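You operate a simulated robot arm through the tools that you are given. There is no shell and no other tool. Be economical: measure what you need, move in short steps, check, and stop when the job is done.

The job below is to be done with a simulated robot arm. You get a single attempt, and the scene is never put back.

## Task
Measure the cylinder from the green mat in the caliper and stand it in the pocket for its size.
Fine: leave the caliper wide open. Set down upright: what you pick out.

Only the result counts: the job must be done as asked and must still hold three seconds after the hand-in. Knocking over, shifting, dropping, spilling or breaking anything else fails it.

## Robot
A 7-joint arm with a two-finger parallel gripper on a trunk, on a base that drives. Base frame: it is fixed to the floor where the robot stands at the start and does not move with it; the origin is under the middle of the robot, x ahead of it, y to its left, z up; the surface under the hand at the start is at about z = 768. Units: mm, degrees, N and s.
With the tool pointing down near the work surface it reaches from about 300 to 720 mm from the robot's upright axis, wherever it stands. Its first joint turns from -166.0 to 166.0 degrees. Places, roughly: caliper [500, 100, 800]; caliper jaw [500, 100, 800]; gap of the caliper [500, 100, 800]. Payload 1.57 kg.
The TCP is the grasp point between the finger pads, 30 mm short of the fingertips. In the tool frame z runs along the fingers and y along their closing line. The gripper opens to 80 mm. The fingers are 17 mm wide and 12 mm thick; the gripper's body (40 by 82 mm) begins 80 mm behind the TCP.
Orientation is told as [roll, pitch, yaw] about the base's x, y, z axes, in that order, counted from this pose: with the fingers straight down and closing along the base's y, the tool's x points along the base's -x, its y along +y and its z along -z.

## Interface
- The arm moves only by the tool jog_arm. Its argument "targets" is a list of rows, each a list of 3 entries, a list of its own where there are three numbers: the shift along the tool's x, y, z in units of 400 mm (1.0 is 400 mm), then the turn, a rotation vector about the tool's x, y, z in units of 90 degrees (1.0 is 90 degrees), then the finger opening in mm, from 0 to 80. In form: [[[x, y, z], [rx, ry, rz], fingers], ...]. A call has 1 to 12 rows; each row is the pose to reach, as a shift and turn from the pose commanded when the call began, along the tool's axes at that moment. A call with a number of a shift or a turn outside -1 to 1 is refused whole. Each row takes 0.2 s and may step no farther than 50 mm and 8.6 degrees from the row before; otherwise, or with a gripper value out of range, the whole call is refused. Where a pose cannot be reached the arm comes as near as it can. A force on the tool above 40 N (or 10 N above the force at the start of the call, whichever is more), or a blocked arm, ends the call early, and 0.2 s more pass. Each finger travels about 72 mm/s and halts on what it meets, pressing with about 36 N; the grip force reading is that of the motor and also rises with nothing between the fingers. The clock runs only during rows and for 0.2 s after the last one: add rows that repeat a pose to give the fingers time. It gives the time, the measured TCP pose, the force on the tool (base axes), the opening and the grip force at its end, in the units of the frame above (readings bear some noise), with the torque about the TCP (base axes, N m) and any sound that the robot's microphone picked up, and new pictures: "show" is both (left out), scene, wrist or none.
- Cameras (640 x 400 px; columns grow to the right, rows downward): "scene" is now at [1.3, 129.9, 1413.7]; the picture's right is [-0.11, -0.99, 0.00], its down [-0.68, 0.08, -0.73] and it looks along [0.73, -0.08, -0.68] (base axes); focal length 267 px, centre (320, 200). "wrist" rides on the gripper at [72, -7, -122] in the tool frame; the picture's right is [0.09, 1.00, 0.00], its down [-0.84, 0.08, -0.54] and it looks along [-0.54, 0.05, 0.84] (tool axes); focal length 238 px, centre (320, 200). There is no depth. A picture from a camera that has moved, and an enlarged one, comes with that camera's place and axes in the base frame and with its lens.
- lift_body(by): slides the trunk up (or, below 0, down) by that many mm; the arm and the scene camera ride with it, the base frame stays. It gives what a move gives, with no picture.
- base_move(legs): drives the robot by 1 to 6 legs, each [ahead, left, turn to the left] in mm, mm and degrees, along the robot's own axes; the way and the turn of a leg run together, so that a leg with both is an arc; at most 1500 mm and 180 degrees a leg. The arm and the cameras ride along, it lands a little off, and it stops where it bumps. It gives what a move gives, and a new picture of the scene camera.
- pan_tilt(pan, tilt): turns the head with the scene camera to pan (to the left, within 86 degrees either way) and tilt (down, from -29 to 69), counted from straight ahead of the robot. It gives what a move gives, and a new picture of the scene camera.
- zoom(camera, box): a new picture of the part [left, top, right, bottom] of that camera's present view, enlarged. It takes no simulated time.
- job_done(): hands the job in; it is judged then, once.

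Go step by step. Nothing tells you exact positions but the pictures and the camera data: compare them with the known pose of the tool, close in by small moves and look again before you grip or let go. The budget is 120 turns and 260 pictures, counting those below and the enlarged ones. Unless the task says otherwise, let go and move clear before handing in.

The tools are called after "Request:" as name(argument=value, ...) on one line, values as JSON. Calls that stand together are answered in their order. jog_arm: Moves the arm, as the interface text tells. Its arguments: {"type":"object","properties":{"targets":{"type":"array","items":{"type":"array"}},"show":{"type":"string","enum":["both","scene","wrist","none"]}},"required":["targets"]} The other tools are called the same way: lift_body (by) slides the trunk up or down; base_move (legs) drives the base; pan_tilt (pan, tilt) turns the head that bears the scene camera; zoom (camera, box) takes an enlarged picture of a part of a camera's view; job_done () hands the job in.

At the start:

```text
time: 0.0
tcp_pos: [406.1, -44.2, 1086.9]
orientation: [0.0, 0.0, 0.0]
ft_force: [0.1, 0.6, -0.4]
wrist_torque: [-0.01, -0.01, 0.0]
gripper_width: 80.2
grip_force: 0.0
trunk travel left (down, up): [-225.0, 255.0]
robot x, y, heading: [1.9, 0.7, 0.1]
head pan, tilt: [-6.5, 43.0]
```

scene: 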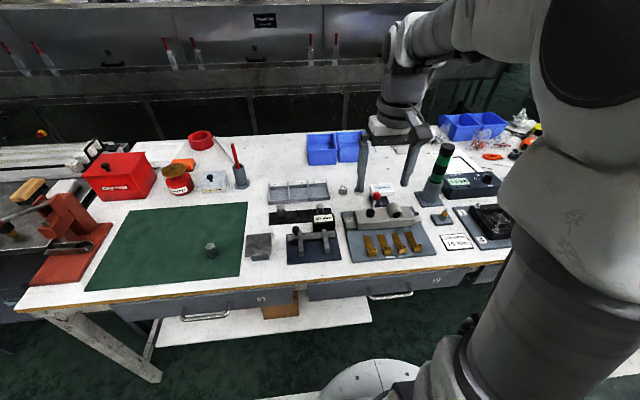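
wrist: 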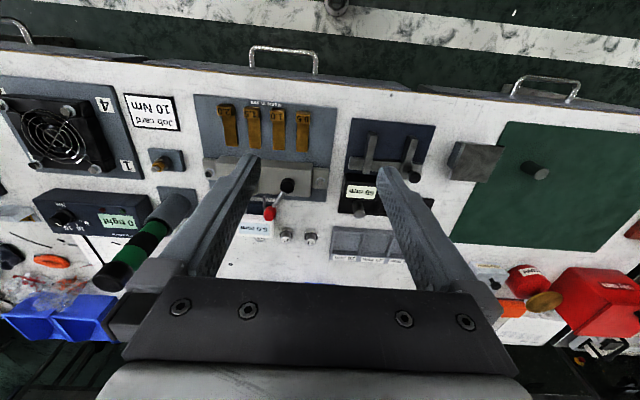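

I see the green mat with a small grey cylinder, a caliper (dark plate with two jaws), and a grey pocket tray behind it. I'll enlarge these for details.

Request:
zoom(camera="scene", box=[190, 160, 350, 280])

Request:
zoom(camera="wrist", box=[320, 110, 560, 270])

```text
3.33 times, centred on (270, 220) of scene
camera zoom: at [1.3, 129.9, 1413.7], right [-0.11, -0.99, 0.0], down [-0.68, 0.08, -0.73], along [0.73, -0.08, -0.68], focal length 891 px, centre (487, 133)
```

zoom: 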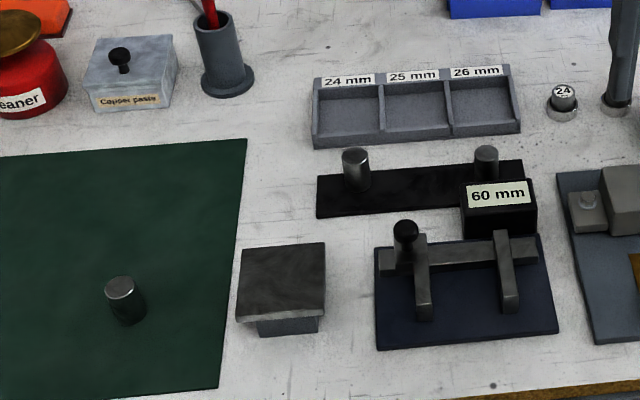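

```text
2.50 times, centred on (440, 190) of wrist
camera zoom: at [332.5, -50.7, 1208.1], right [-0.09, 1.0, 0.0], down [0.84, 0.08, 0.54], along [0.54, 0.05, -0.84], focal length 596 px, centre (20, 225)
```

zoom: 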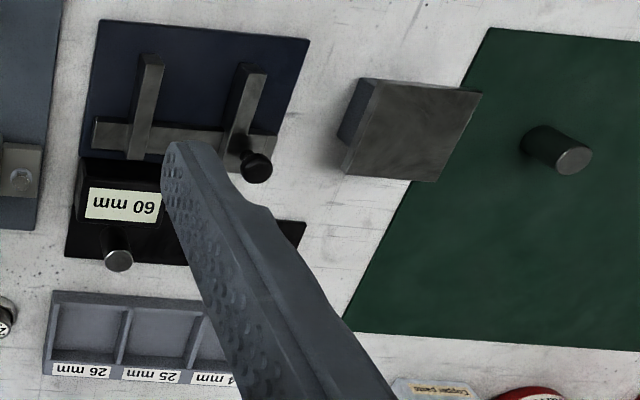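

The cylinder stands near (495, 390) and the pocket tray (24/25/26 mm) near (740, 127). I'll first look at the caliper from nearby.

Request:
jog_arm(targets=[[[0.016, 0.09, 0.055], [0, 0, 0], 80], [[0.032, 0.18, 0.11], [0, 0, 0], 80], [[0.05, 0.27, 0.165], [0, 0, 0], 80], [[0.065, 0.36, 0.218], [0, 0, 0], 80], [[0.065, 0.36, 0.218], [0, 0, 0], 80]])

```text
time: 1.2
tcp_pos: [379.8, 100.6, 999.2]
orientation: [-0.1, 0.0, 0.0]
ft_force: [-0.1, -0.6, -0.6]
wrist_torque: [-0.01, 0.01, 0.0]
gripper_width: 80.1
grip_force: 0.2
trunk travel left (down, up): [-225.0, 255.0]
robot x, y, heading: [-0.8, 2.2, 0.3]
head pan, tilt: [-6.5, 43.0]
camera scene: at [1.4, 129.9, 1413.7], right [-0.11, -0.99, 0.0], down [-0.68, 0.08, -0.73], along [0.73, -0.08, -0.68], focal length 267 px, centre (320, 200)
camera wrist: at [307.5, 94.0, 1120.5], right [-0.09, 1.0, 0.0], down [0.84, 0.08, 0.54], along [0.54, 0.05, -0.84], focal length 238 px, centre (320, 200)
```

scene: 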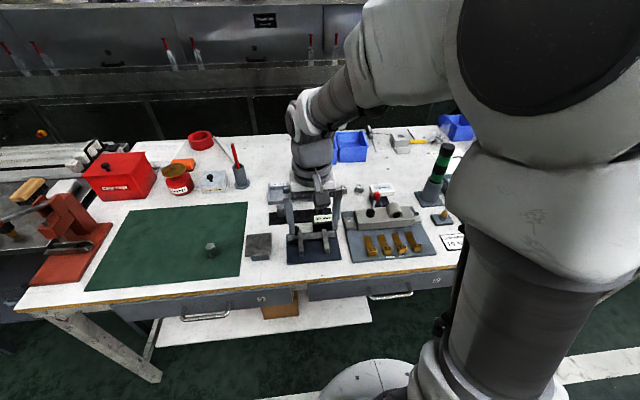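
wrist: 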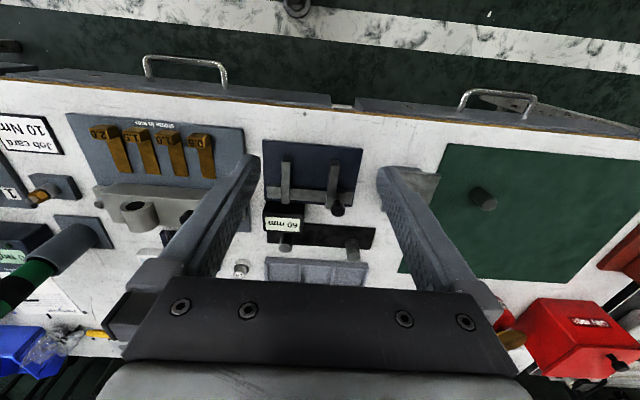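

Request:
zoom(camera="wrist", box=[240, 130, 400, 290])

Request:
zoom(camera="scene", box=[260, 175, 370, 275])

```text
2.50 times, centred on (320, 210) of wrist
camera zoom: at [307.5, 94.0, 1120.5], right [-0.09, 1.0, 0.0], down [0.84, 0.08, 0.54], along [0.54, 0.05, -0.84], focal length 596 px, centre (320, 175)
```

zoom: 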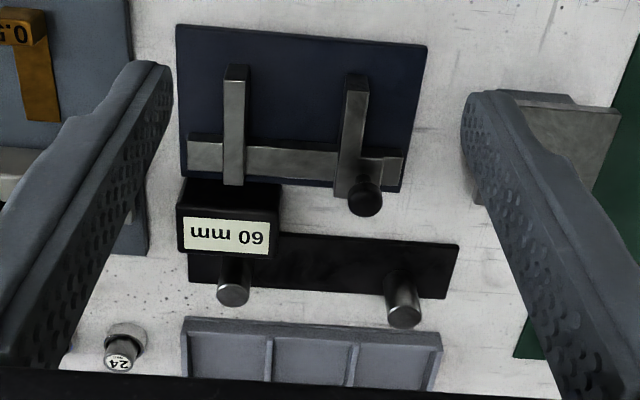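

```text
4.00 times, centred on (315, 225) of scene
camera zoom: at [1.4, 129.9, 1413.7], right [-0.11, -0.99, 0.0], down [-0.68, 0.08, -0.73], along [0.73, -0.08, -0.68], focal length 1069 px, centre (340, 100)
```

zoom: 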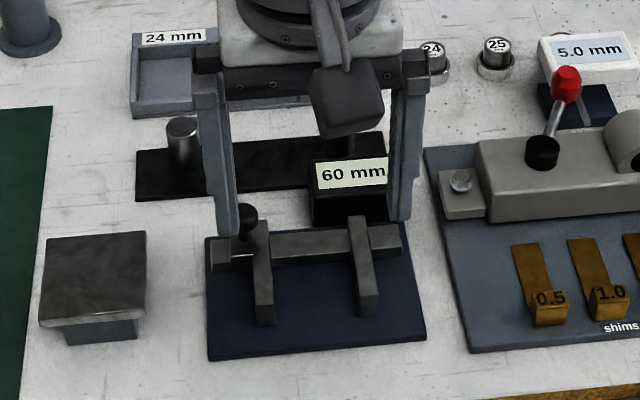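

The caliper gap is centred about (465, 94), jaws reaching along x with the sliding (knobbed) jaw on the left. Next I turn the tool 90° (fingers closing along x) and go to look at the cylinder.

Request:
jog_arm(targets=[[[-0.026, 0.045, 0.009], [0, 0, -0.0909], 80], [[-0.052, 0.09, 0.018], [0, 0, -0.1818], 80], [[-0.078, 0.136, 0.027], [0, 0, -0.2727], 80], [[-0.104, 0.182, 0.036], [0, 0, -0.3636], 80], [[-0.13, 0.227, 0.045], [0, 0, -0.4545], 80], [[-0.156, 0.273, 0.054], [0, 0, -0.5455], 80], [[-0.182, 0.318, 0.063], [0, 0, -0.6364], 80], [[-0.208, 0.364, 0.072], [0, 0, -0.7273], 80], [[-0.234, 0.409, 0.081], [0, 0, -0.8182], 80], [[-0.26, 0.455, 0.09], [0, 0, -0.9091], 80], [[-0.2875, 0.5, 0.0975], [0, 0, -1.0], 80], [[-0.2875, 0.5, 0.0975], [0, 0, -1.0], 80]])

```text
time: 3.8
tcp_pos: [494.7, 299.9, 958.4]
orientation: [0.0, 0.0, 90.1]
ft_force: [0.0, 0.9, 1.0]
wrist_torque: [0.02, 0.02, 0.02]
gripper_width: 79.9
grip_force: 0.0
trunk travel left (down, up): [-225.0, 255.0]
robot x, y, heading: [-1.6, -0.5, -0.1]
head pan, tilt: [-6.5, 43.0]
camera scene: at [1.4, 129.9, 1413.7], right [-0.11, -0.99, 0.0], down [-0.68, 0.08, -0.73], along [0.73, -0.08, -0.68], focal length 267 px, centre (320, 200)
camera wrist: at [501.2, 226.9, 1081.2], right [-1.0, -0.09, 0.0], down [-0.08, 0.84, 0.54], along [-0.05, 0.54, -0.84], focal length 238 px, centre (320, 200)
```

scene: 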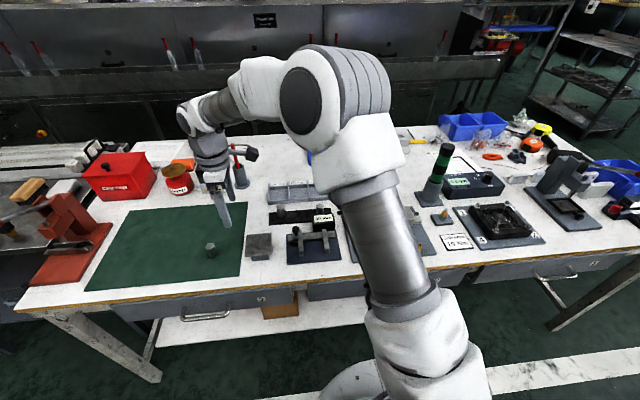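
wrist: 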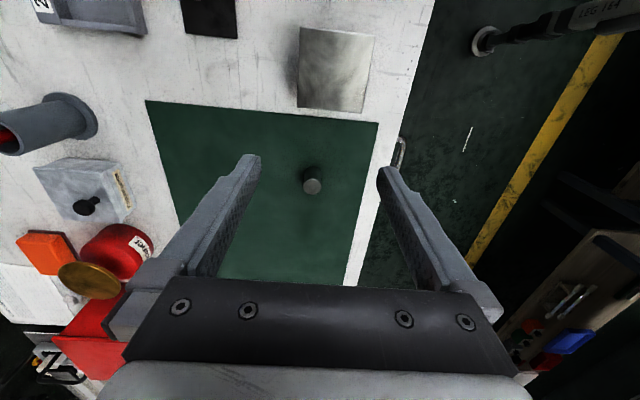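

Request:
zoom(camera="wrist", box=[272, 140, 352, 220])

Request:
zoom(camera="scene", box=[180, 220, 340, 280])

```text
5.00 times, centred on (312, 180) of wrist
camera zoom: at [501.2, 226.9, 1081.2], right [-1.0, -0.09, 0.0], down [-0.08, 0.84, 0.54], along [-0.05, 0.54, -0.84], focal length 1192 px, centre (360, 300)
```

zoom: 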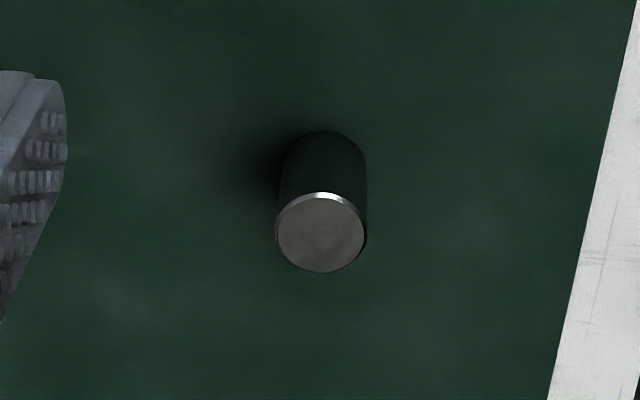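

```text
4.00 times, centred on (260, 250) of scene
camera zoom: at [1.4, 129.9, 1413.7], right [-0.11, -0.99, 0.0], down [-0.68, 0.08, -0.73], along [0.73, -0.08, -0.68], focal length 1069 px, centre (560, 0)
```

zoom: 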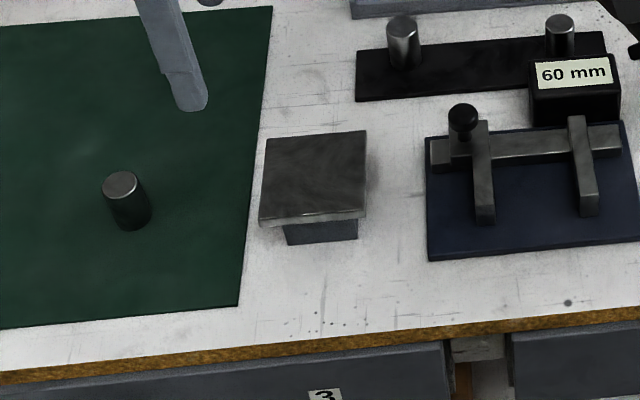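

The cylinder is at about (497, 383), z 769–807. I move over it and look again.

Request:
jog_arm(targets=[[[-0.07, -0.002, 0.07], [0, 0, 0], 80], [[-0.14, -0.004, 0.14], [0, 0, 0], 80], [[-0.2075, -0.006, 0.21], [0, 0, 0], 70], [[-0.2075, -0.006, 0.25], [0, 0, 0], 60], [[-0.2075, -0.006, 0.25], [0, 0, 0], 60]])

```text
time: 5.0
tcp_pos: [498.7, 383.4, 861.9]
orientation: [0.0, 0.0, 90.0]
ft_force: [0.3, 0.6, -0.1]
wrist_torque: [0.03, 0.01, 0.02]
gripper_width: 60.0
grip_force: 0.0
trunk travel left (down, up): [-225.0, 255.0]
robot x, y, heading: [3.0, 1.0, -0.0]
head pan, tilt: [-6.5, 43.0]
camera scene: at [1.3, 129.9, 1413.7], right [-0.11, -0.99, 0.0], down [-0.68, 0.08, -0.73], along [0.73, -0.08, -0.68], focal length 267 px, centre (320, 200)
camera wrist: at [504.6, 311.1, 982.5], right [-1.0, -0.09, 0.0], down [-0.08, 0.84, 0.54], along [-0.05, 0.54, -0.84], focal length 238 px, centre (320, 200)
```

scene: 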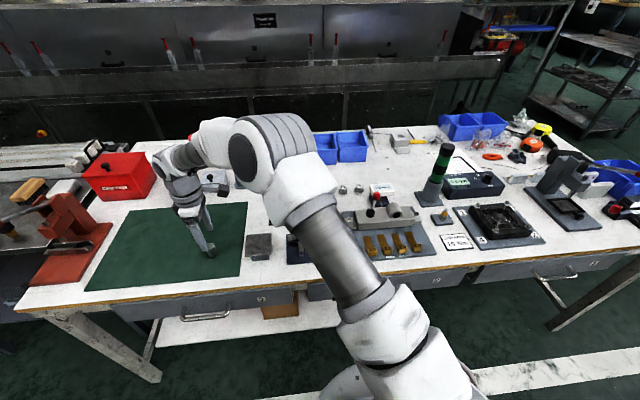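
wrist: 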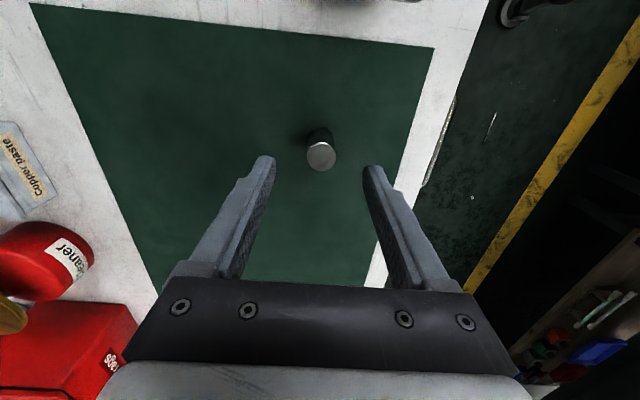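

Consistent: the cylinder is at (497, 383), right under the TCP. I descend and close.

Request:
jog_arm(targets=[[[0, 0.002, 0.07], [0, 0, 0], 60], [[0, 0.002, 0.13], [0, 0, 0], 60], [[0, 0.002, 0.13], [0, 0, 0], 60]], show="wrist")

```text
time: 5.8
tcp_pos: [498.0, 382.5, 808.9]
orientation: [0.0, -0.1, 90.1]
ft_force: [-0.7, 0.0, -0.7]
wrist_torque: [0.01, 0.02, 0.01]
gripper_width: 59.8
grip_force: 0.1
trunk travel left (down, up): [-225.0, 255.0]
robot x, y, heading: [-5.1, -0.3, 0.3]
head pan, tilt: [-6.5, 43.0]
camera wrist: at [503.5, 310.7, 930.7], right [-1.0, -0.09, 0.0], down [-0.08, 0.84, 0.54], along [-0.05, 0.54, -0.84], focal length 238 px, centre (320, 200)
```

wrist: 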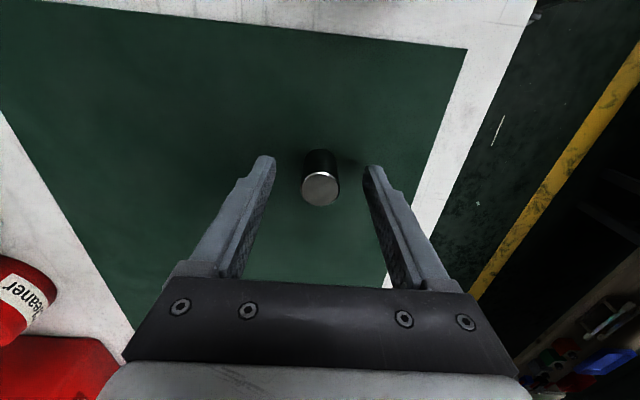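

Aligned; closing slowly.

Request:
jog_arm(targets=[[[0, 0.003, 0], [0, 0, 0], 45], [[0, 0.003, 0], [0, 0, 0], 34], [[0, 0.003, 0], [0, 0, 0], 20], [[0, 0.003, 0], [0, 0, 0], 18], [[0, 0.003, 0], [0, 0, 0], 18]], show="none")

Request:
jog_arm(targets=[[[0, 0, -0.05], [0, 0, 0], 18], [[0, 0, -0.15], [0, 0, 0], 18], [[0, 0, -0.25], [0, 0, 0], 18], [[0, 0, -0.25], [0, 0, 0], 18]])

```text
time: 7.0
tcp_pos: [496.9, 382.4, 808.3]
orientation: [0.0, 0.0, 89.9]
ft_force: [2.0, 0.3, 0.3]
wrist_torque: [0.0, -0.04, -0.01]
gripper_width: 24.2
grip_force: 36.2
trunk travel left (down, up): [-225.0, 255.0]
robot x, y, heading: [1.1, 1.4, -0.1]
head pan, tilt: [-6.5, 43.0]
```

```text
time: 8.0
tcp_pos: [495.6, 384.1, 910.5]
orientation: [0.0, -0.1, 90.0]
ft_force: [0.9, 1.1, -0.1]
wrist_torque: [0.0, 0.02, 0.01]
gripper_width: 23.9
grip_force: 35.8
trunk travel left (down, up): [-225.0, 255.0]
robot x, y, heading: [2.8, 0.2, 0.0]
head pan, tilt: [-6.5, 43.0]
camera scene: at [1.3, 129.9, 1413.7], right [-0.11, -0.99, 0.0], down [-0.68, 0.08, -0.73], along [0.73, -0.08, -0.68], focal length 267 px, centre (320, 200)
camera wrist: at [501.2, 311.5, 1030.9], right [-1.0, -0.09, 0.0], down [-0.08, 0.84, 0.54], along [-0.05, 0.54, -0.84], focal length 238 px, centre (320, 200)
```

scene: 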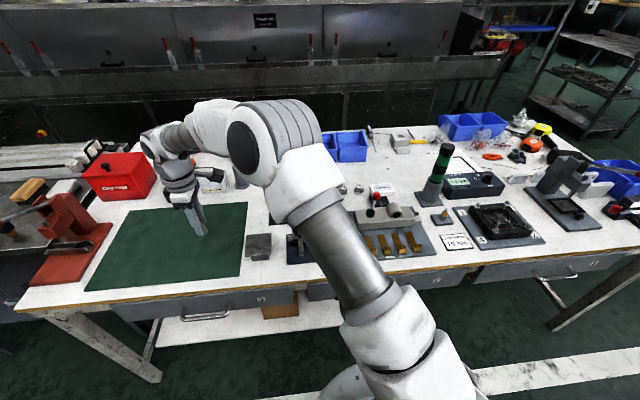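
wrist: 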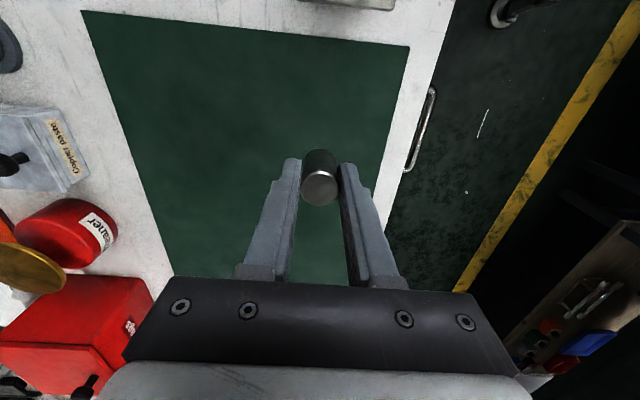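

The grip holds at about 24 mm and lifted cleanly. I carry it toward the caliper and take a precise look there before lowering.

Request:
jog_arm(targets=[[[0.1, 0.01, -0.05], [0, 0, 0], 18], [[0.2, 0.02, -0.05], [0, 0, 0], 18], [[0.3, 0.03, -0.05], [0, 0, 0], 18], [[0.4, 0.04, -0.05], [0, 0, 0], 18], [[0.5, 0.05, -0.05], [0, 0, 0], 18], [[0.6, 0.06, -0.05], [0, 0, 0], 18], [[0.7, 0.07, -0.05], [0, 0, 0], 18], [[0.8, 0.08, -0.05], [0, 0, 0], 18], [[0.86, 0.085, -0.05], [0, 0, 0], 18], [[0.86, 0.085, -0.05], [0, 0, 0], 18]])

Request:
zoom(camera="wrist", box=[220, 60, 420, 220])

Request:
zoom(camera="scene", box=[240, 170, 360, 270])

```text
time: 10.2
tcp_pos: [461.8, 40.4, 928.9]
orientation: [0.1, 0.0, 90.0]
ft_force: [0.0, 0.4, -1.4]
wrist_torque: [0.01, -0.01, 0.0]
gripper_width: 23.9
grip_force: 36.1
trunk travel left (down, up): [-225.0, 255.0]
robot x, y, heading: [1.3, -0.9, 0.1]
head pan, tilt: [-6.5, 43.0]
camera scene: at [1.4, 129.8, 1413.7], right [-0.11, -0.99, 0.0], down [-0.68, 0.08, -0.73], along [0.73, -0.08, -0.68], focal length 267 px, centre (320, 200)
camera wrist: at [467.4, -32.9, 1051.0], right [-1.0, -0.09, 0.0], down [-0.08, 0.84, 0.54], along [-0.05, 0.54, -0.84], focal length 238 px, centre (320, 200)
```

scene: 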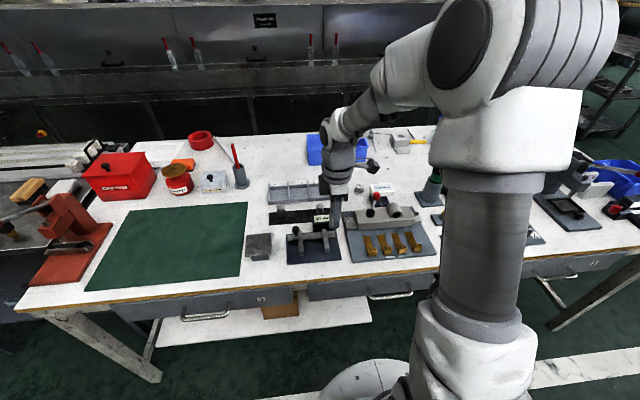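
wrist: 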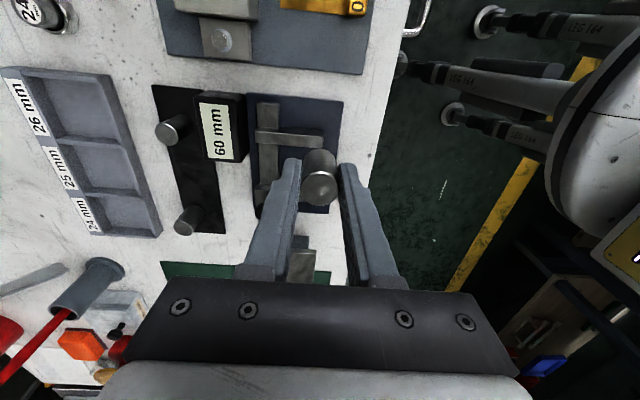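

```text
2.50 times, centred on (320, 140) of wrist
camera zoom: at [467.4, -32.9, 1051.0], right [-1.0, -0.09, 0.0], down [-0.08, 0.84, 0.54], along [-0.05, 0.54, -0.84], focal length 596 px, centre (320, 350)
```

zoom: 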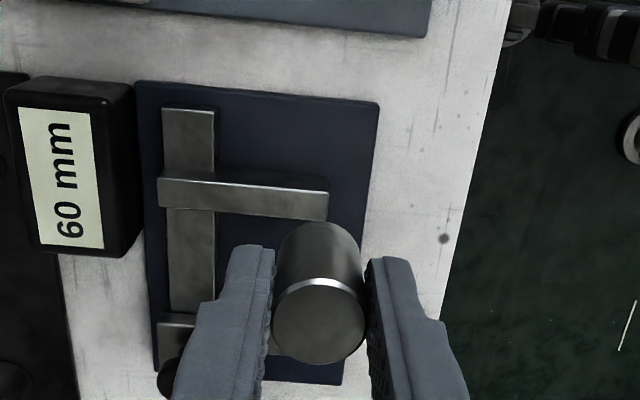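

```text
4.00 times, centred on (300, 220) of scene
camera zoom: at [1.4, 129.8, 1413.7], right [-0.11, -0.99, 0.0], down [-0.68, 0.08, -0.73], along [0.73, -0.08, -0.68], focal length 1069 px, centre (400, 120)
```

zoom: 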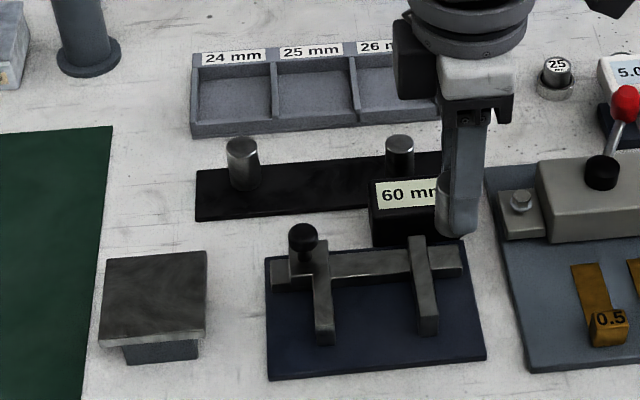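

Caliper estimate: fixed jaw inner face y≈63, sliding jaw inner face y≈123, jaws x 455–507, tops z≈795. I bring the cylinder over (472, 93) and partly down.

Request:
jog_arm(targets=[[[-0.066, -0.013, 0], [0, 0, 0], 18], [[-0.1315, -0.0255, 0], [0, 0, 0], 18], [[-0.1315, -0.0255, 0.1], [0, 0, 0], 18], [[-0.1315, -0.0255, 0.2], [0, 0, 0], 18], [[-0.1315, -0.0255, 0.2], [0, 0, 0], 18]])

Request:
zoom(camera="wrist", box=[200, 60, 440, 260])

Request:
zoom(camera="scene", box=[270, 190, 360, 270])

```text
time: 11.4
tcp_pos: [470.4, 91.5, 846.6]
orientation: [0.1, 0.0, 90.1]
ft_force: [0.0, 0.7, -2.2]
wrist_torque: [0.01, -0.02, 0.01]
gripper_width: 24.0
grip_force: 36.5
trunk travel left (down, up): [-225.0, 255.0]
robot x, y, heading: [-1.6, 2.2, 0.2]
head pan, tilt: [-6.5, 43.0]
camera scene: at [1.5, 129.9, 1413.7], right [-0.11, -0.99, 0.0], down [-0.68, 0.08, -0.73], along [0.73, -0.08, -0.68], focal length 267 px, centre (320, 200)
camera wrist: at [476.1, 19.1, 968.9], right [-1.0, -0.09, 0.0], down [-0.08, 0.84, 0.54], along [-0.05, 0.54, -0.84], focal length 238 px, centre (320, 200)
```

scene: 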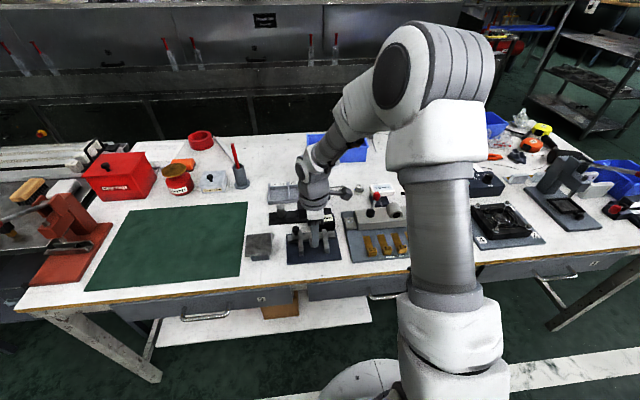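
wrist: 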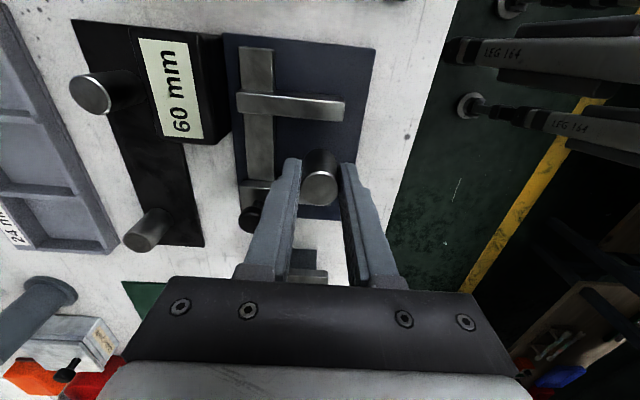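

```text
2.00 times, centred on (320, 160) of wrist
camera zoom: at [476.1, 19.1, 968.9], right [-1.0, -0.09, 0.0], down [-0.08, 0.84, 0.54], along [-0.05, 0.54, -0.84], focal length 477 px, centre (320, 280)
```

zoom: 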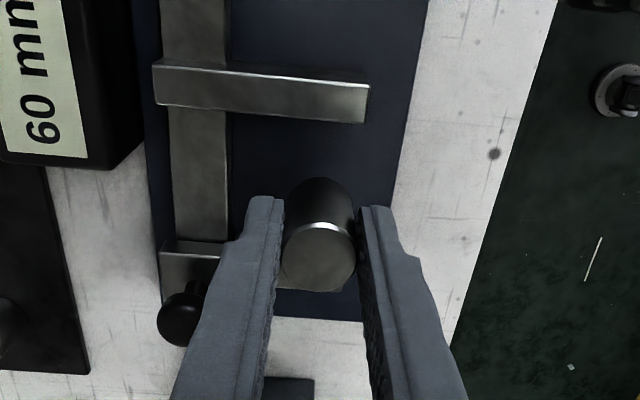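

```text
5.00 times, centred on (315, 230) of scene
camera zoom: at [1.5, 129.9, 1413.7], right [-0.11, -0.99, 0.0], down [-0.68, 0.08, -0.73], along [0.73, -0.08, -0.68], focal length 1336 px, centre (345, 50)
```

zoom: 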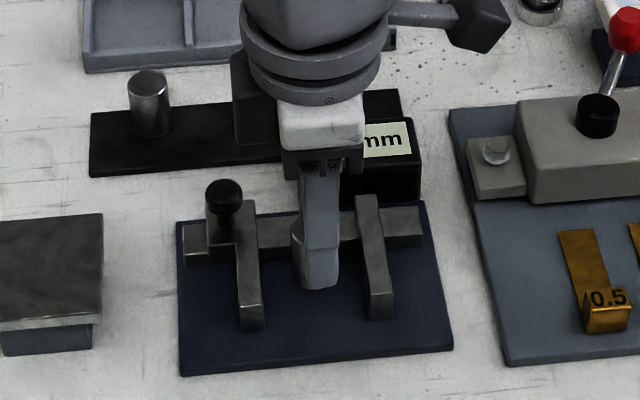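

Clear on both sides: the cylinder is centred in the gap. Lowering toward the plate, slowly at the end.

Request:
jog_arm(targets=[[[0, 0, 0.04], [0, 0, 0], 18], [[0, 0, 0.065], [0, 0, 0], 18], [[0, 0, 0.07], [0, 0, 0], 18], [[0, 0, 0.07], [0, 0, 0], 18]])

Request:
zoom(camera="wrist", box=[200, 60, 440, 260])

Request:
zoom(camera="scene", box=[270, 190, 360, 270])

```text
time: 12.4
tcp_pos: [470.2, 92.1, 820.4]
orientation: [-0.1, -0.1, 89.9]
ft_force: [0.1, -0.3, -1.0]
wrist_torque: [-0.01, 0.01, -0.02]
gripper_width: 24.1
grip_force: 35.8
trunk travel left (down, up): [-225.0, 255.0]
robot x, y, heading: [-0.7, 2.5, -0.1]
head pan, tilt: [-6.5, 43.0]
camera scene: at [1.4, 129.9, 1413.7], right [-0.11, -0.99, 0.0], down [-0.68, 0.08, -0.73], along [0.73, -0.08, -0.68], focal length 267 px, centre (320, 200)
camera wrist: at [477.3, 19.8, 942.1], right [-1.0, -0.09, 0.0], down [-0.08, 0.84, 0.54], along [-0.05, 0.54, -0.84], focal length 238 px, centre (320, 200)
```

scene: 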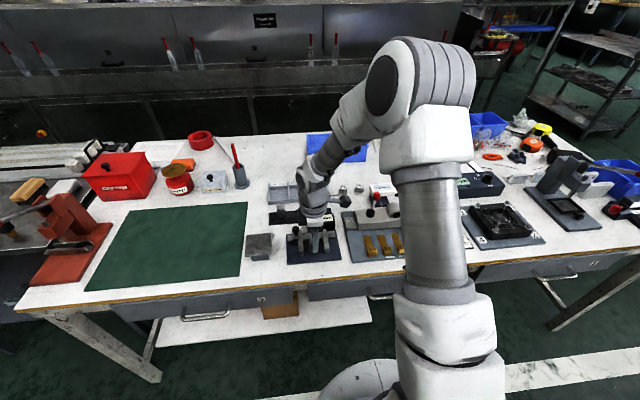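
wrist: 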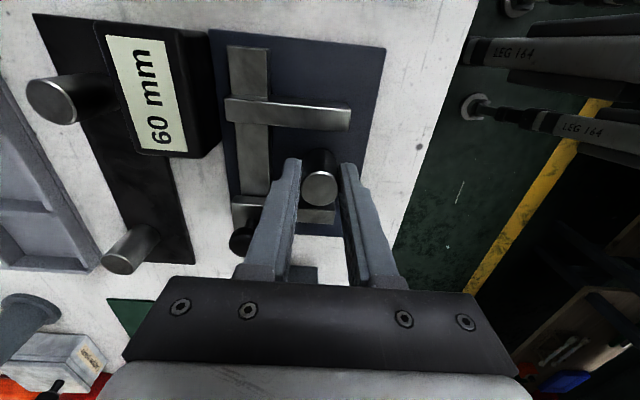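

```text
2.00 times, centred on (320, 160) of wrist
camera zoom: at [477.3, 19.8, 942.1], right [-1.0, -0.09, 0.0], down [-0.08, 0.84, 0.54], along [-0.05, 0.54, -0.84], focal length 477 px, centre (320, 280)
```

zoom: 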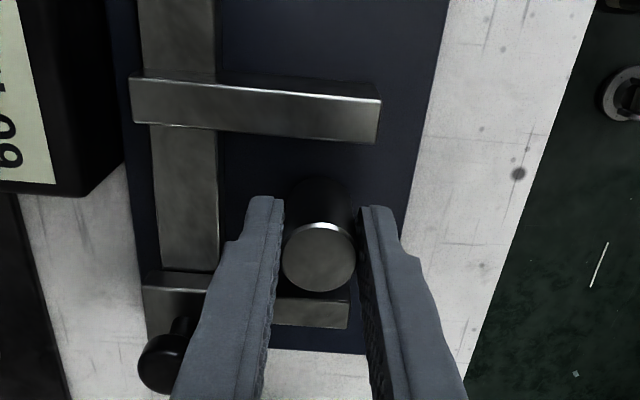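

```text
5.00 times, centred on (315, 230) of scene
camera zoom: at [1.4, 129.9, 1413.7], right [-0.11, -0.99, 0.0], down [-0.68, 0.08, -0.73], along [0.73, -0.08, -0.68], focal length 1336 px, centre (345, 50)
```

zoom: 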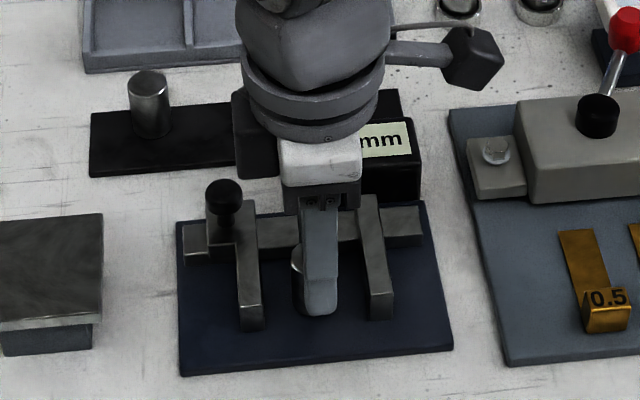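

Now small downward steps watching the force.

Request:
jog_arm(targets=[[[0, 0, 0.006], [0, 0, 0], 18], [[0, 0, 0.01], [0, 0, 0], 18], [[0, 0, 0.01], [0, 0, 0], 18]], show="none")

Request:
jog_arm(targets=[[[0, 0, 0.004], [0, 0, 0], 18], [[0, 0, 0.004], [0, 0, 0], 18]], show="none")

```text
time: 13.2
tcp_pos: [470.0, 91.9, 815.0]
orientation: [-0.1, 0.0, 90.1]
ft_force: [-0.8, -0.1, -1.5]
wrist_torque: [0.0, 0.04, -0.03]
gripper_width: 24.0
grip_force: 36.2
trunk travel left (down, up): [-225.0, 255.0]
robot x, y, heading: [-0.8, -0.5, -0.1]
head pan, tilt: [-6.5, 43.0]
```

```text
time: 13.8
tcp_pos: [470.6, 92.6, 814.1]
orientation: [0.0, 0.0, 90.0]
ft_force: [-0.2, -0.5, 3.4]
wrist_torque: [-0.02, 0.02, 0.02]
gripper_width: 23.8
grip_force: 36.1
trunk travel left (down, up): [-225.0, 255.0]
robot x, y, heading: [-0.3, 4.4, -0.1]
head pan, tilt: [-6.5, 43.0]
```

Request:
jog_arm(targets=[[[0, 0, 0.002], [0, 0, 0], 18], [[0, 0, 0.002], [0, 0, 0], 18]], show="none")

```text
time: 14.4
tcp_pos: [471.4, 92.1, 813.2]
orientation: [-0.3, 0.0, 90.0]
ft_force: [1.9, -2.7, 13.0]
wrist_torque: [-0.13, -0.04, 0.01]
gripper_width: 24.0
grip_force: 36.2
trunk travel left (down, up): [-225.0, 255.0]
robot x, y, heading: [-1.2, 2.5, -0.1]
head pan, tilt: [-6.5, 43.0]
```

Contact with the plate. I relax slightly, open to 34 mm and withdraw straight up.

Request:
jog_arm(targets=[[[0, 0, -0.002], [0, 0, 0], 24], [[0, 0, -0.002], [0, 0, 0], 30], [[0, 0, -0.002], [0, 0, 0], 34], [[0, 0, -0.002], [0, 0, 0], 34]], show="none")

Request:
jog_arm(targets=[[[0, 0, -0.03], [0, 0, 0], 34], [[0, 0, -0.1], [0, 0, 0], 34], [[0, 0, -0.2], [0, 0, 0], 34], [[0, 0, -0.2], [0, 0, 0], 34]])

Request:
zoom(camera="wrist", box=[200, 60, 440, 260])

Request:
zoom(camera="scene", box=[270, 190, 360, 270])

```text
time: 15.4
tcp_pos: [470.3, 92.6, 813.5]
orientation: [0.0, 0.0, 89.9]
ft_force: [0.4, 0.1, -0.2]
wrist_torque: [0.01, -0.01, 0.03]
gripper_width: 33.9
grip_force: 0.1
trunk travel left (down, up): [-225.0, 255.0]
robot x, y, heading: [-2.6, -0.0, 0.1]
head pan, tilt: [-6.5, 43.0]
```

```text
time: 16.4
tcp_pos: [470.7, 92.4, 893.3]
orientation: [-0.1, 0.0, 90.0]
ft_force: [0.4, -0.3, 0.6]
wrist_torque: [0.0, -0.01, -0.03]
gripper_width: 34.2
grip_force: 0.0
trunk travel left (down, up): [-225.0, 255.0]
robot x, y, heading: [0.8, -1.0, -0.0]
head pan, tilt: [-6.5, 43.0]
camera scene: at [1.2, 129.8, 1413.7], right [-0.11, -0.99, 0.0], down [-0.68, 0.08, -0.73], along [0.73, -0.08, -0.68], focal length 267 px, centre (320, 200)
camera wrist: at [476.4, 20.0, 1015.8], right [-1.0, -0.09, 0.0], down [-0.08, 0.84, 0.54], along [-0.05, 0.54, -0.84], focal length 238 px, centre (320, 200)
```

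scene: 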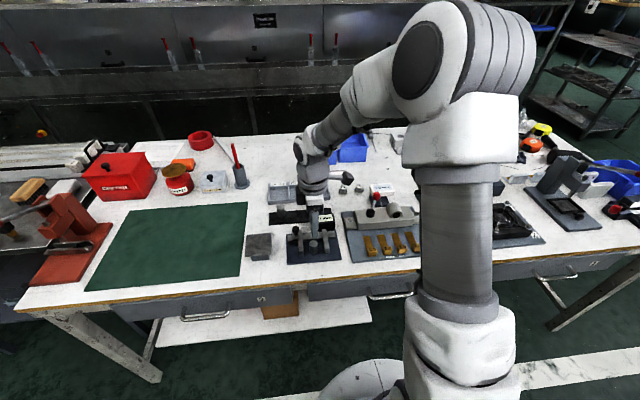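
wrist: 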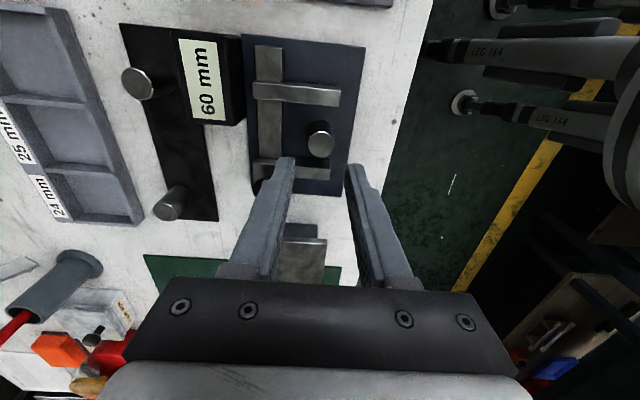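

```text
2.00 times, centred on (320, 160) of wrist
camera zoom: at [476.4, 20.0, 1015.8], right [-1.0, -0.09, 0.0], down [-0.08, 0.84, 0.54], along [-0.05, 0.54, -0.84], focal length 477 px, centre (320, 280)
```

zoom: 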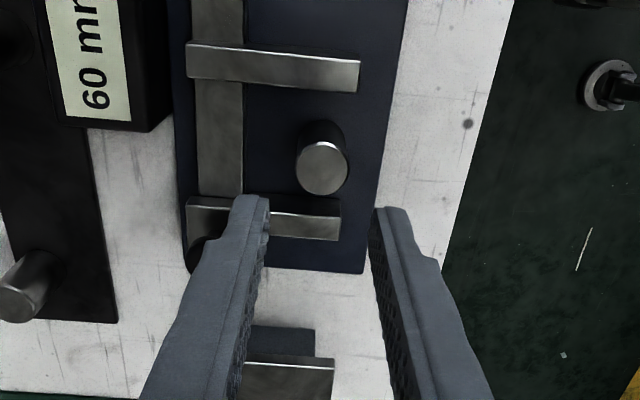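

```text
5.00 times, centred on (315, 230) of scene
camera zoom: at [1.2, 129.8, 1413.7], right [-0.11, -0.99, 0.0], down [-0.68, 0.08, -0.73], along [0.73, -0.08, -0.68], focal length 1336 px, centre (345, 50)
```

zoom: 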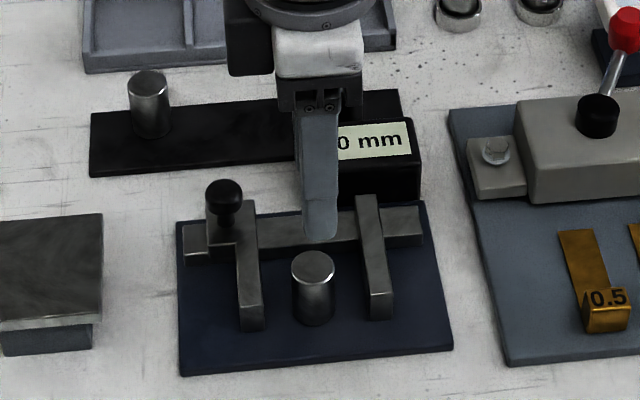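

The cylinder stands upright in the gap. Next I locate the knob of the sliding jaw precisely, around (514, 137).

Request:
jog_arm(targets=[[[0.02, -0.05, -0.02], [0, 0, 0], 45], [[0.05, -0.11, -0.02], [0, 0, 0], 50], [[0.05, -0.11, -0.02], [0, 0, 0], 50]])

Request:
zoom(camera="wrist", box=[240, 60, 400, 220])

Request:
zoom(camera="scene", box=[280, 190, 360, 270])

```text
time: 17.2
tcp_pos: [514.1, 72.3, 902.4]
orientation: [0.0, 0.1, 90.1]
ft_force: [1.0, 0.4, -1.0]
wrist_torque: [0.01, 0.03, 0.04]
gripper_width: 50.2
grip_force: 0.0
trunk travel left (down, up): [-225.0, 255.0]
robot x, y, heading: [-2.2, -0.3, -0.2]
head pan, tilt: [-6.5, 43.0]
camera scene: at [1.4, 129.8, 1413.7], right [-0.11, -0.99, 0.0], down [-0.68, 0.08, -0.73], along [0.73, -0.08, -0.68], focal length 267 px, centre (320, 200)
camera wrist: at [519.8, -0.5, 1024.9], right [-1.0, -0.09, 0.0], down [-0.08, 0.84, 0.54], along [-0.05, 0.54, -0.84], focal length 238 px, centre (320, 200)
```

scene: 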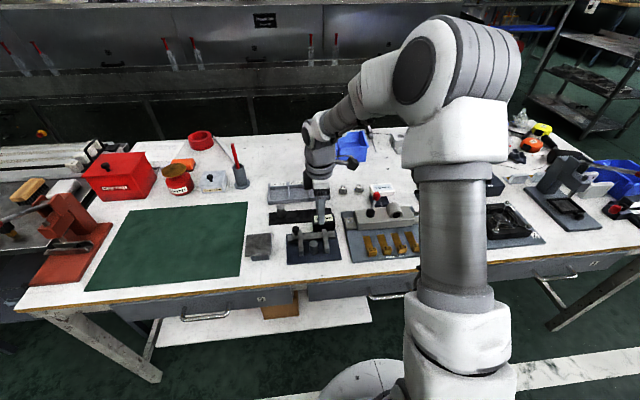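
wrist: 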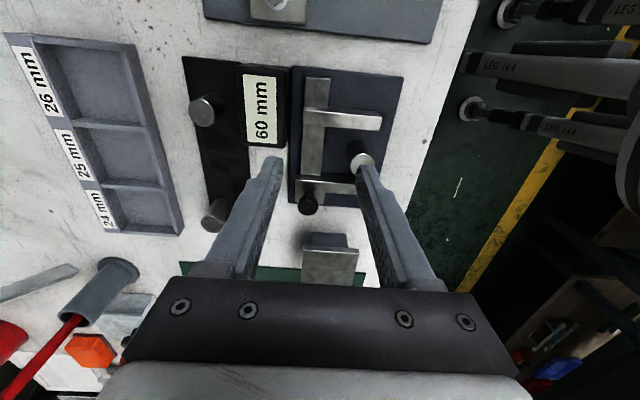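

```text
2.50 times, centred on (320, 140) of wrist
camera zoom: at [519.8, -0.5, 1024.9], right [-1.0, -0.09, 0.0], down [-0.08, 0.84, 0.54], along [-0.05, 0.54, -0.84], focal length 596 px, centre (320, 350)
```

zoom: 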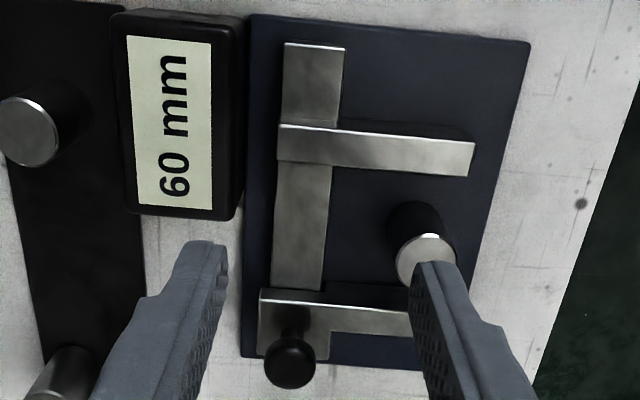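

```text
5.00 times, centred on (320, 230) of scene
camera zoom: at [1.4, 129.8, 1413.7], right [-0.11, -0.99, 0.0], down [-0.68, 0.08, -0.73], along [0.73, -0.08, -0.68], focal length 1336 px, centre (320, 50)
```

zoom: 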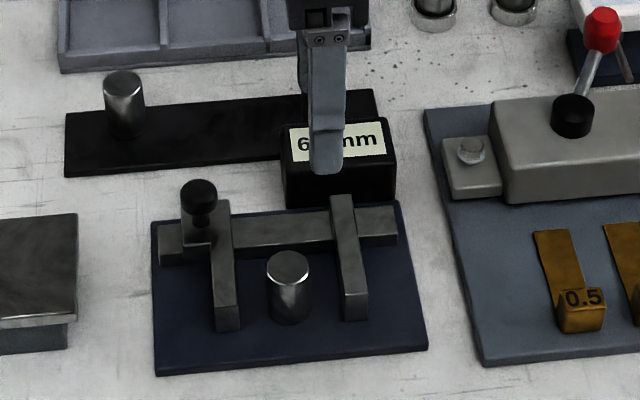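

The knob is at about (519.5, 137, 822), some 20 mm across. I go above it with fingers at 44 mm.

Request:
jog_arm(targets=[[[-0.08, -0.007, 0], [0, 0, 0], 44], [[-0.162, -0.0135, 0], [0, 0, 0], 44], [[-0.162, -0.0135, 0.09], [0, 0, 0], 44], [[-0.162, -0.0135, 0.09], [0, 0, 0], 44]])

Request:
zoom(camera="wrist", box=[240, 100, 400, 260])

Request:
zoom(camera="scene", box=[280, 190, 360, 270])

```text
time: 18.2
tcp_pos: [520.4, 136.7, 868.1]
orientation: [0.0, 0.0, 90.0]
ft_force: [-0.3, 0.2, -0.3]
wrist_torque: [-0.01, -0.02, 0.0]
gripper_width: 44.1
grip_force: 0.0
trunk travel left (down, up): [-225.0, 255.0]
robot x, y, heading: [-1.4, -1.6, -0.1]
head pan, tilt: [-6.5, 43.0]
camera scene: at [1.4, 129.9, 1413.7], right [-0.11, -0.99, 0.0], down [-0.68, 0.08, -0.73], along [0.73, -0.08, -0.68], focal length 267 px, centre (320, 200)
camera wrist: at [525.8, 64.7, 989.0], right [-1.0, -0.09, 0.0], down [-0.08, 0.84, 0.54], along [-0.05, 0.54, -0.84], focal length 238 px, centre (320, 200)
```

scene: 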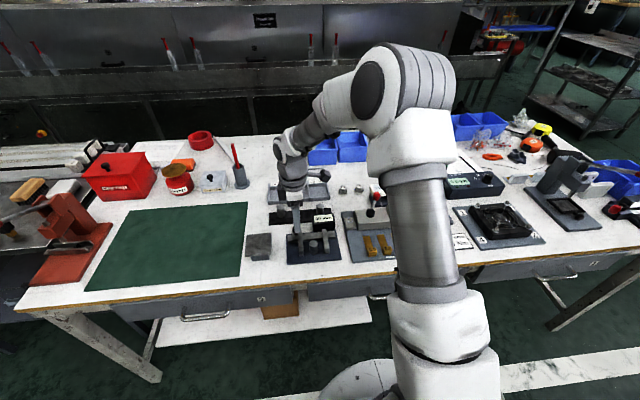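
wrist: 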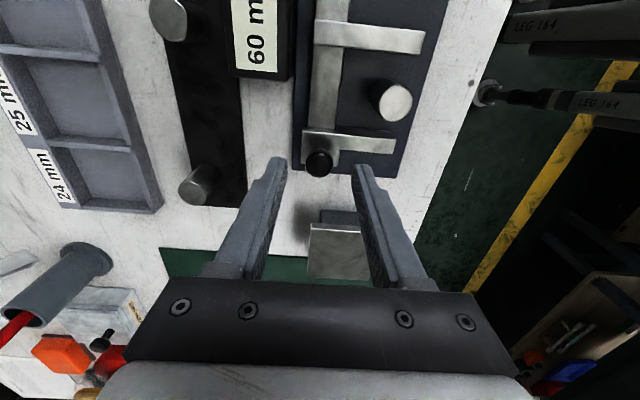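

```text
2.50 times, centred on (320, 180) of wrist
camera zoom: at [525.8, 64.7, 989.0], right [-1.0, -0.09, 0.0], down [-0.08, 0.84, 0.54], along [-0.05, 0.54, -0.84], focal length 596 px, centre (320, 250)
```

zoom: 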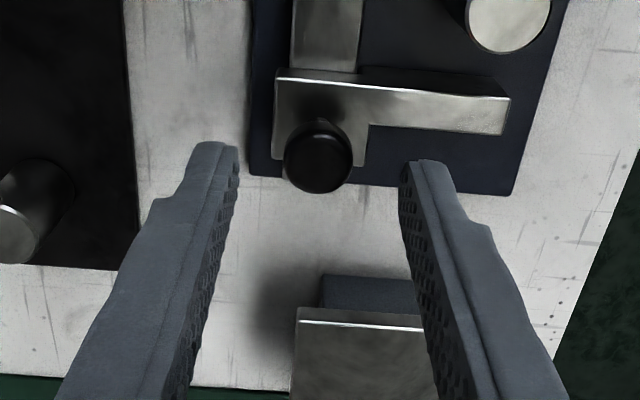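

```text
5.00 times, centred on (320, 230) of scene
camera zoom: at [1.4, 129.9, 1413.7], right [-0.11, -0.99, 0.0], down [-0.68, 0.08, -0.73], along [0.73, -0.08, -0.68], focal length 1336 px, centre (320, 50)
```

zoom: 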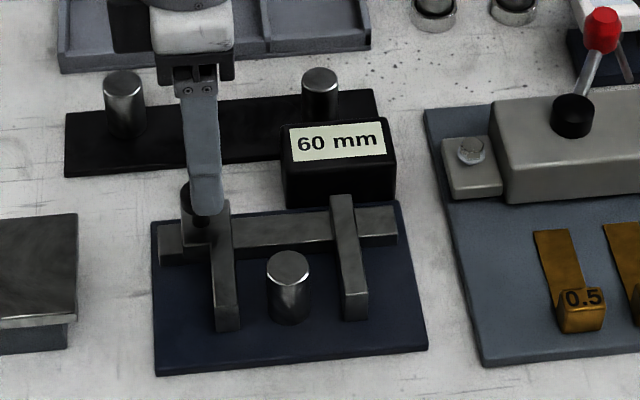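

Knob well centred between the fingers. I lower to grip it.

Request:
jog_arm(targets=[[[-0.005, 0.001, 0.035], [0, 0, 0], 44], [[-0.005, 0.001, 0.07], [0, 0, 0], 44], [[-0.005, 0.001, 0.07], [0, 0, 0], 44]])

Request:
zoom(camera="scene", box=[280, 190, 360, 270])

```text
time: 19.0
tcp_pos: [519.5, 137.5, 837.8]
orientation: [0.0, 0.0, 89.9]
ft_force: [-0.2, 0.0, -0.1]
wrist_torque: [0.0, -0.02, 0.0]
gripper_width: 44.0
grip_force: 0.0
trunk travel left (down, up): [-225.0, 255.0]
robot x, y, heading: [-2.1, 3.1, -0.1]
head pan, tilt: [-6.5, 43.0]
camera scene: at [1.4, 129.9, 1413.7], right [-0.11, -0.99, 0.0], down [-0.68, 0.08, -0.73], along [0.73, -0.08, -0.68], focal length 267 px, centre (320, 200)
camera wrist: at [525.3, 66.2, 960.0], right [-1.0, -0.09, 0.0], down [-0.08, 0.84, 0.54], along [-0.05, 0.54, -0.84], focal length 238 px, centre (320, 200)
```

scene: 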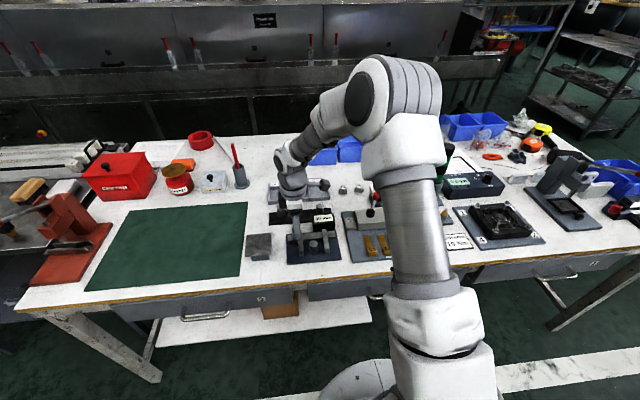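
wrist: 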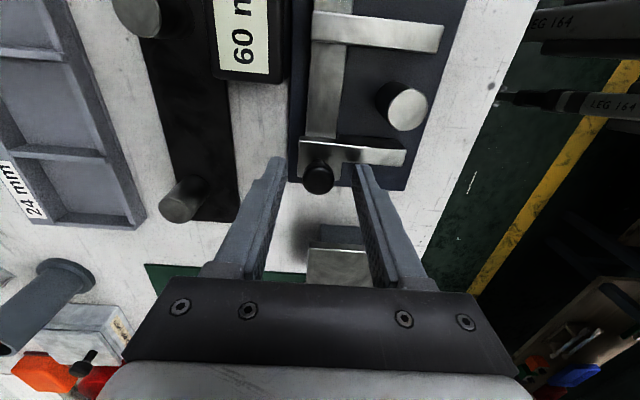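

```text
5.00 times, centred on (320, 230) of scene
camera zoom: at [1.4, 129.9, 1413.7], right [-0.11, -0.99, 0.0], down [-0.68, 0.08, -0.73], along [0.73, -0.08, -0.68], focal length 1336 px, centre (320, 50)
```

zoom: 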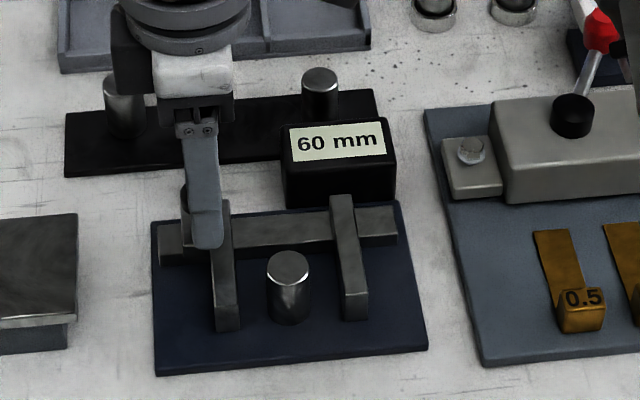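

Request:
jog_arm(targets=[[[0, 0, 0], [0, 0, 0], 32], [[0, 0, 0], [0, 0, 0], 24], [[0, 0, 0], [0, 0, 0], 12], [[0, 0, 0], [0, 0, 0], 12]], show="none")

```text
time: 20.0
tcp_pos: [520.0, 138.9, 837.6]
orientation: [0.0, 0.1, 90.1]
ft_force: [4.1, -0.1, -1.5]
wrist_torque: [0.09, -0.13, -0.03]
gripper_width: 21.5
grip_force: 34.1
trunk travel left (down, up): [-225.0, 255.0]
robot x, y, heading: [-3.7, -3.2, 0.1]
head pan, tilt: [-6.5, 43.0]
```

The knob is gripped. I slide the jaw 20 mm toward the cylinder.

Request:
jog_arm(targets=[[[0.012, 0, 0], [0, 0, 0], 12], [[0.025, 0, 0], [0, 0, 0], 12], [[0.038, 0, 0], [0, 0, 0], 12], [[0.05, 0, 0], [0, 0, 0], 12], [[0.05, 0, 0], [0, 0, 0], 12]])

Request:
zoom(camera="scene", box=[280, 190, 360, 270])

```text
time: 21.2
tcp_pos: [519.5, 118.5, 838.6]
orientation: [0.0, 0.0, 90.0]
ft_force: [8.4, 1.1, -3.8]
wrist_torque: [0.06, -0.24, -0.03]
gripper_width: 21.5
grip_force: 34.8
trunk travel left (down, up): [-225.0, 255.0]
robot x, y, heading: [-1.1, -1.6, -0.2]
head pan, tilt: [-6.5, 43.0]
camera scene: at [2.1, 130.0, 1413.6], right [-0.11, -0.99, 0.0], down [-0.68, 0.08, -0.73], along [0.73, -0.08, -0.68], focal length 267 px, centre (320, 200)
camera wrist: at [525.8, 46.0, 960.4], right [-1.0, -0.09, 0.0], down [-0.08, 0.84, 0.54], along [-0.05, 0.54, -0.84], focal length 238 px, centre (320, 200)
```

scene: 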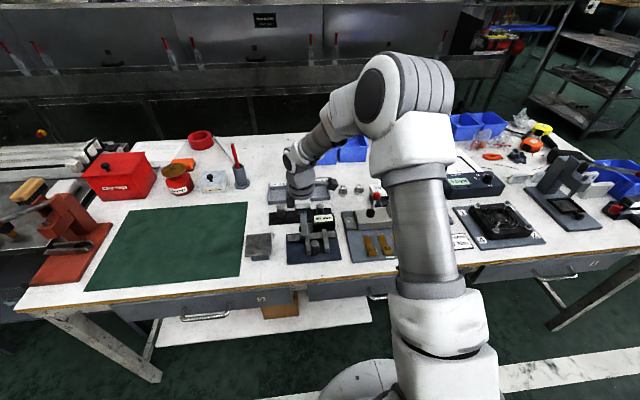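
wrist: 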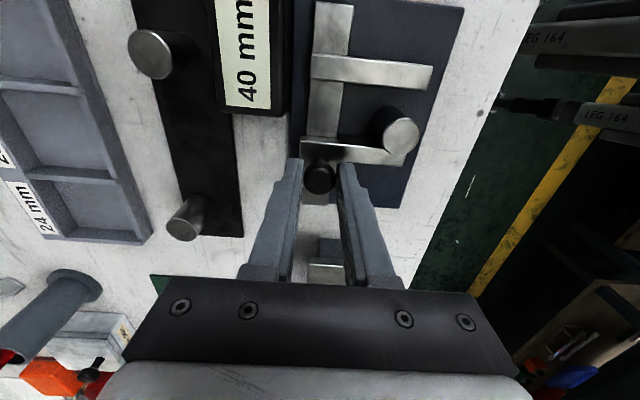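

```text
5.00 times, centred on (320, 230) of scene
camera zoom: at [2.1, 130.0, 1413.6], right [-0.11, -0.99, 0.0], down [-0.68, 0.08, -0.73], along [0.73, -0.08, -0.68], focal length 1336 px, centre (320, 50)
```

zoom: 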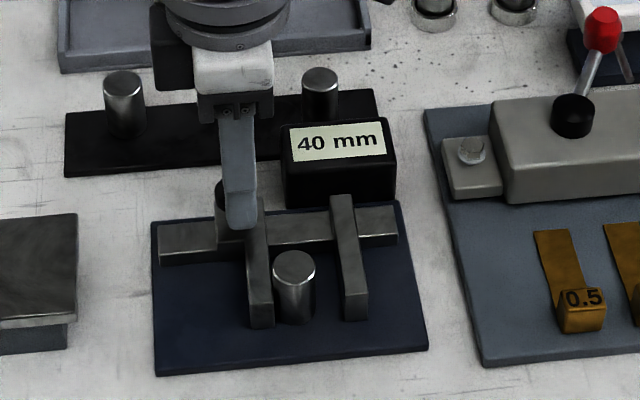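

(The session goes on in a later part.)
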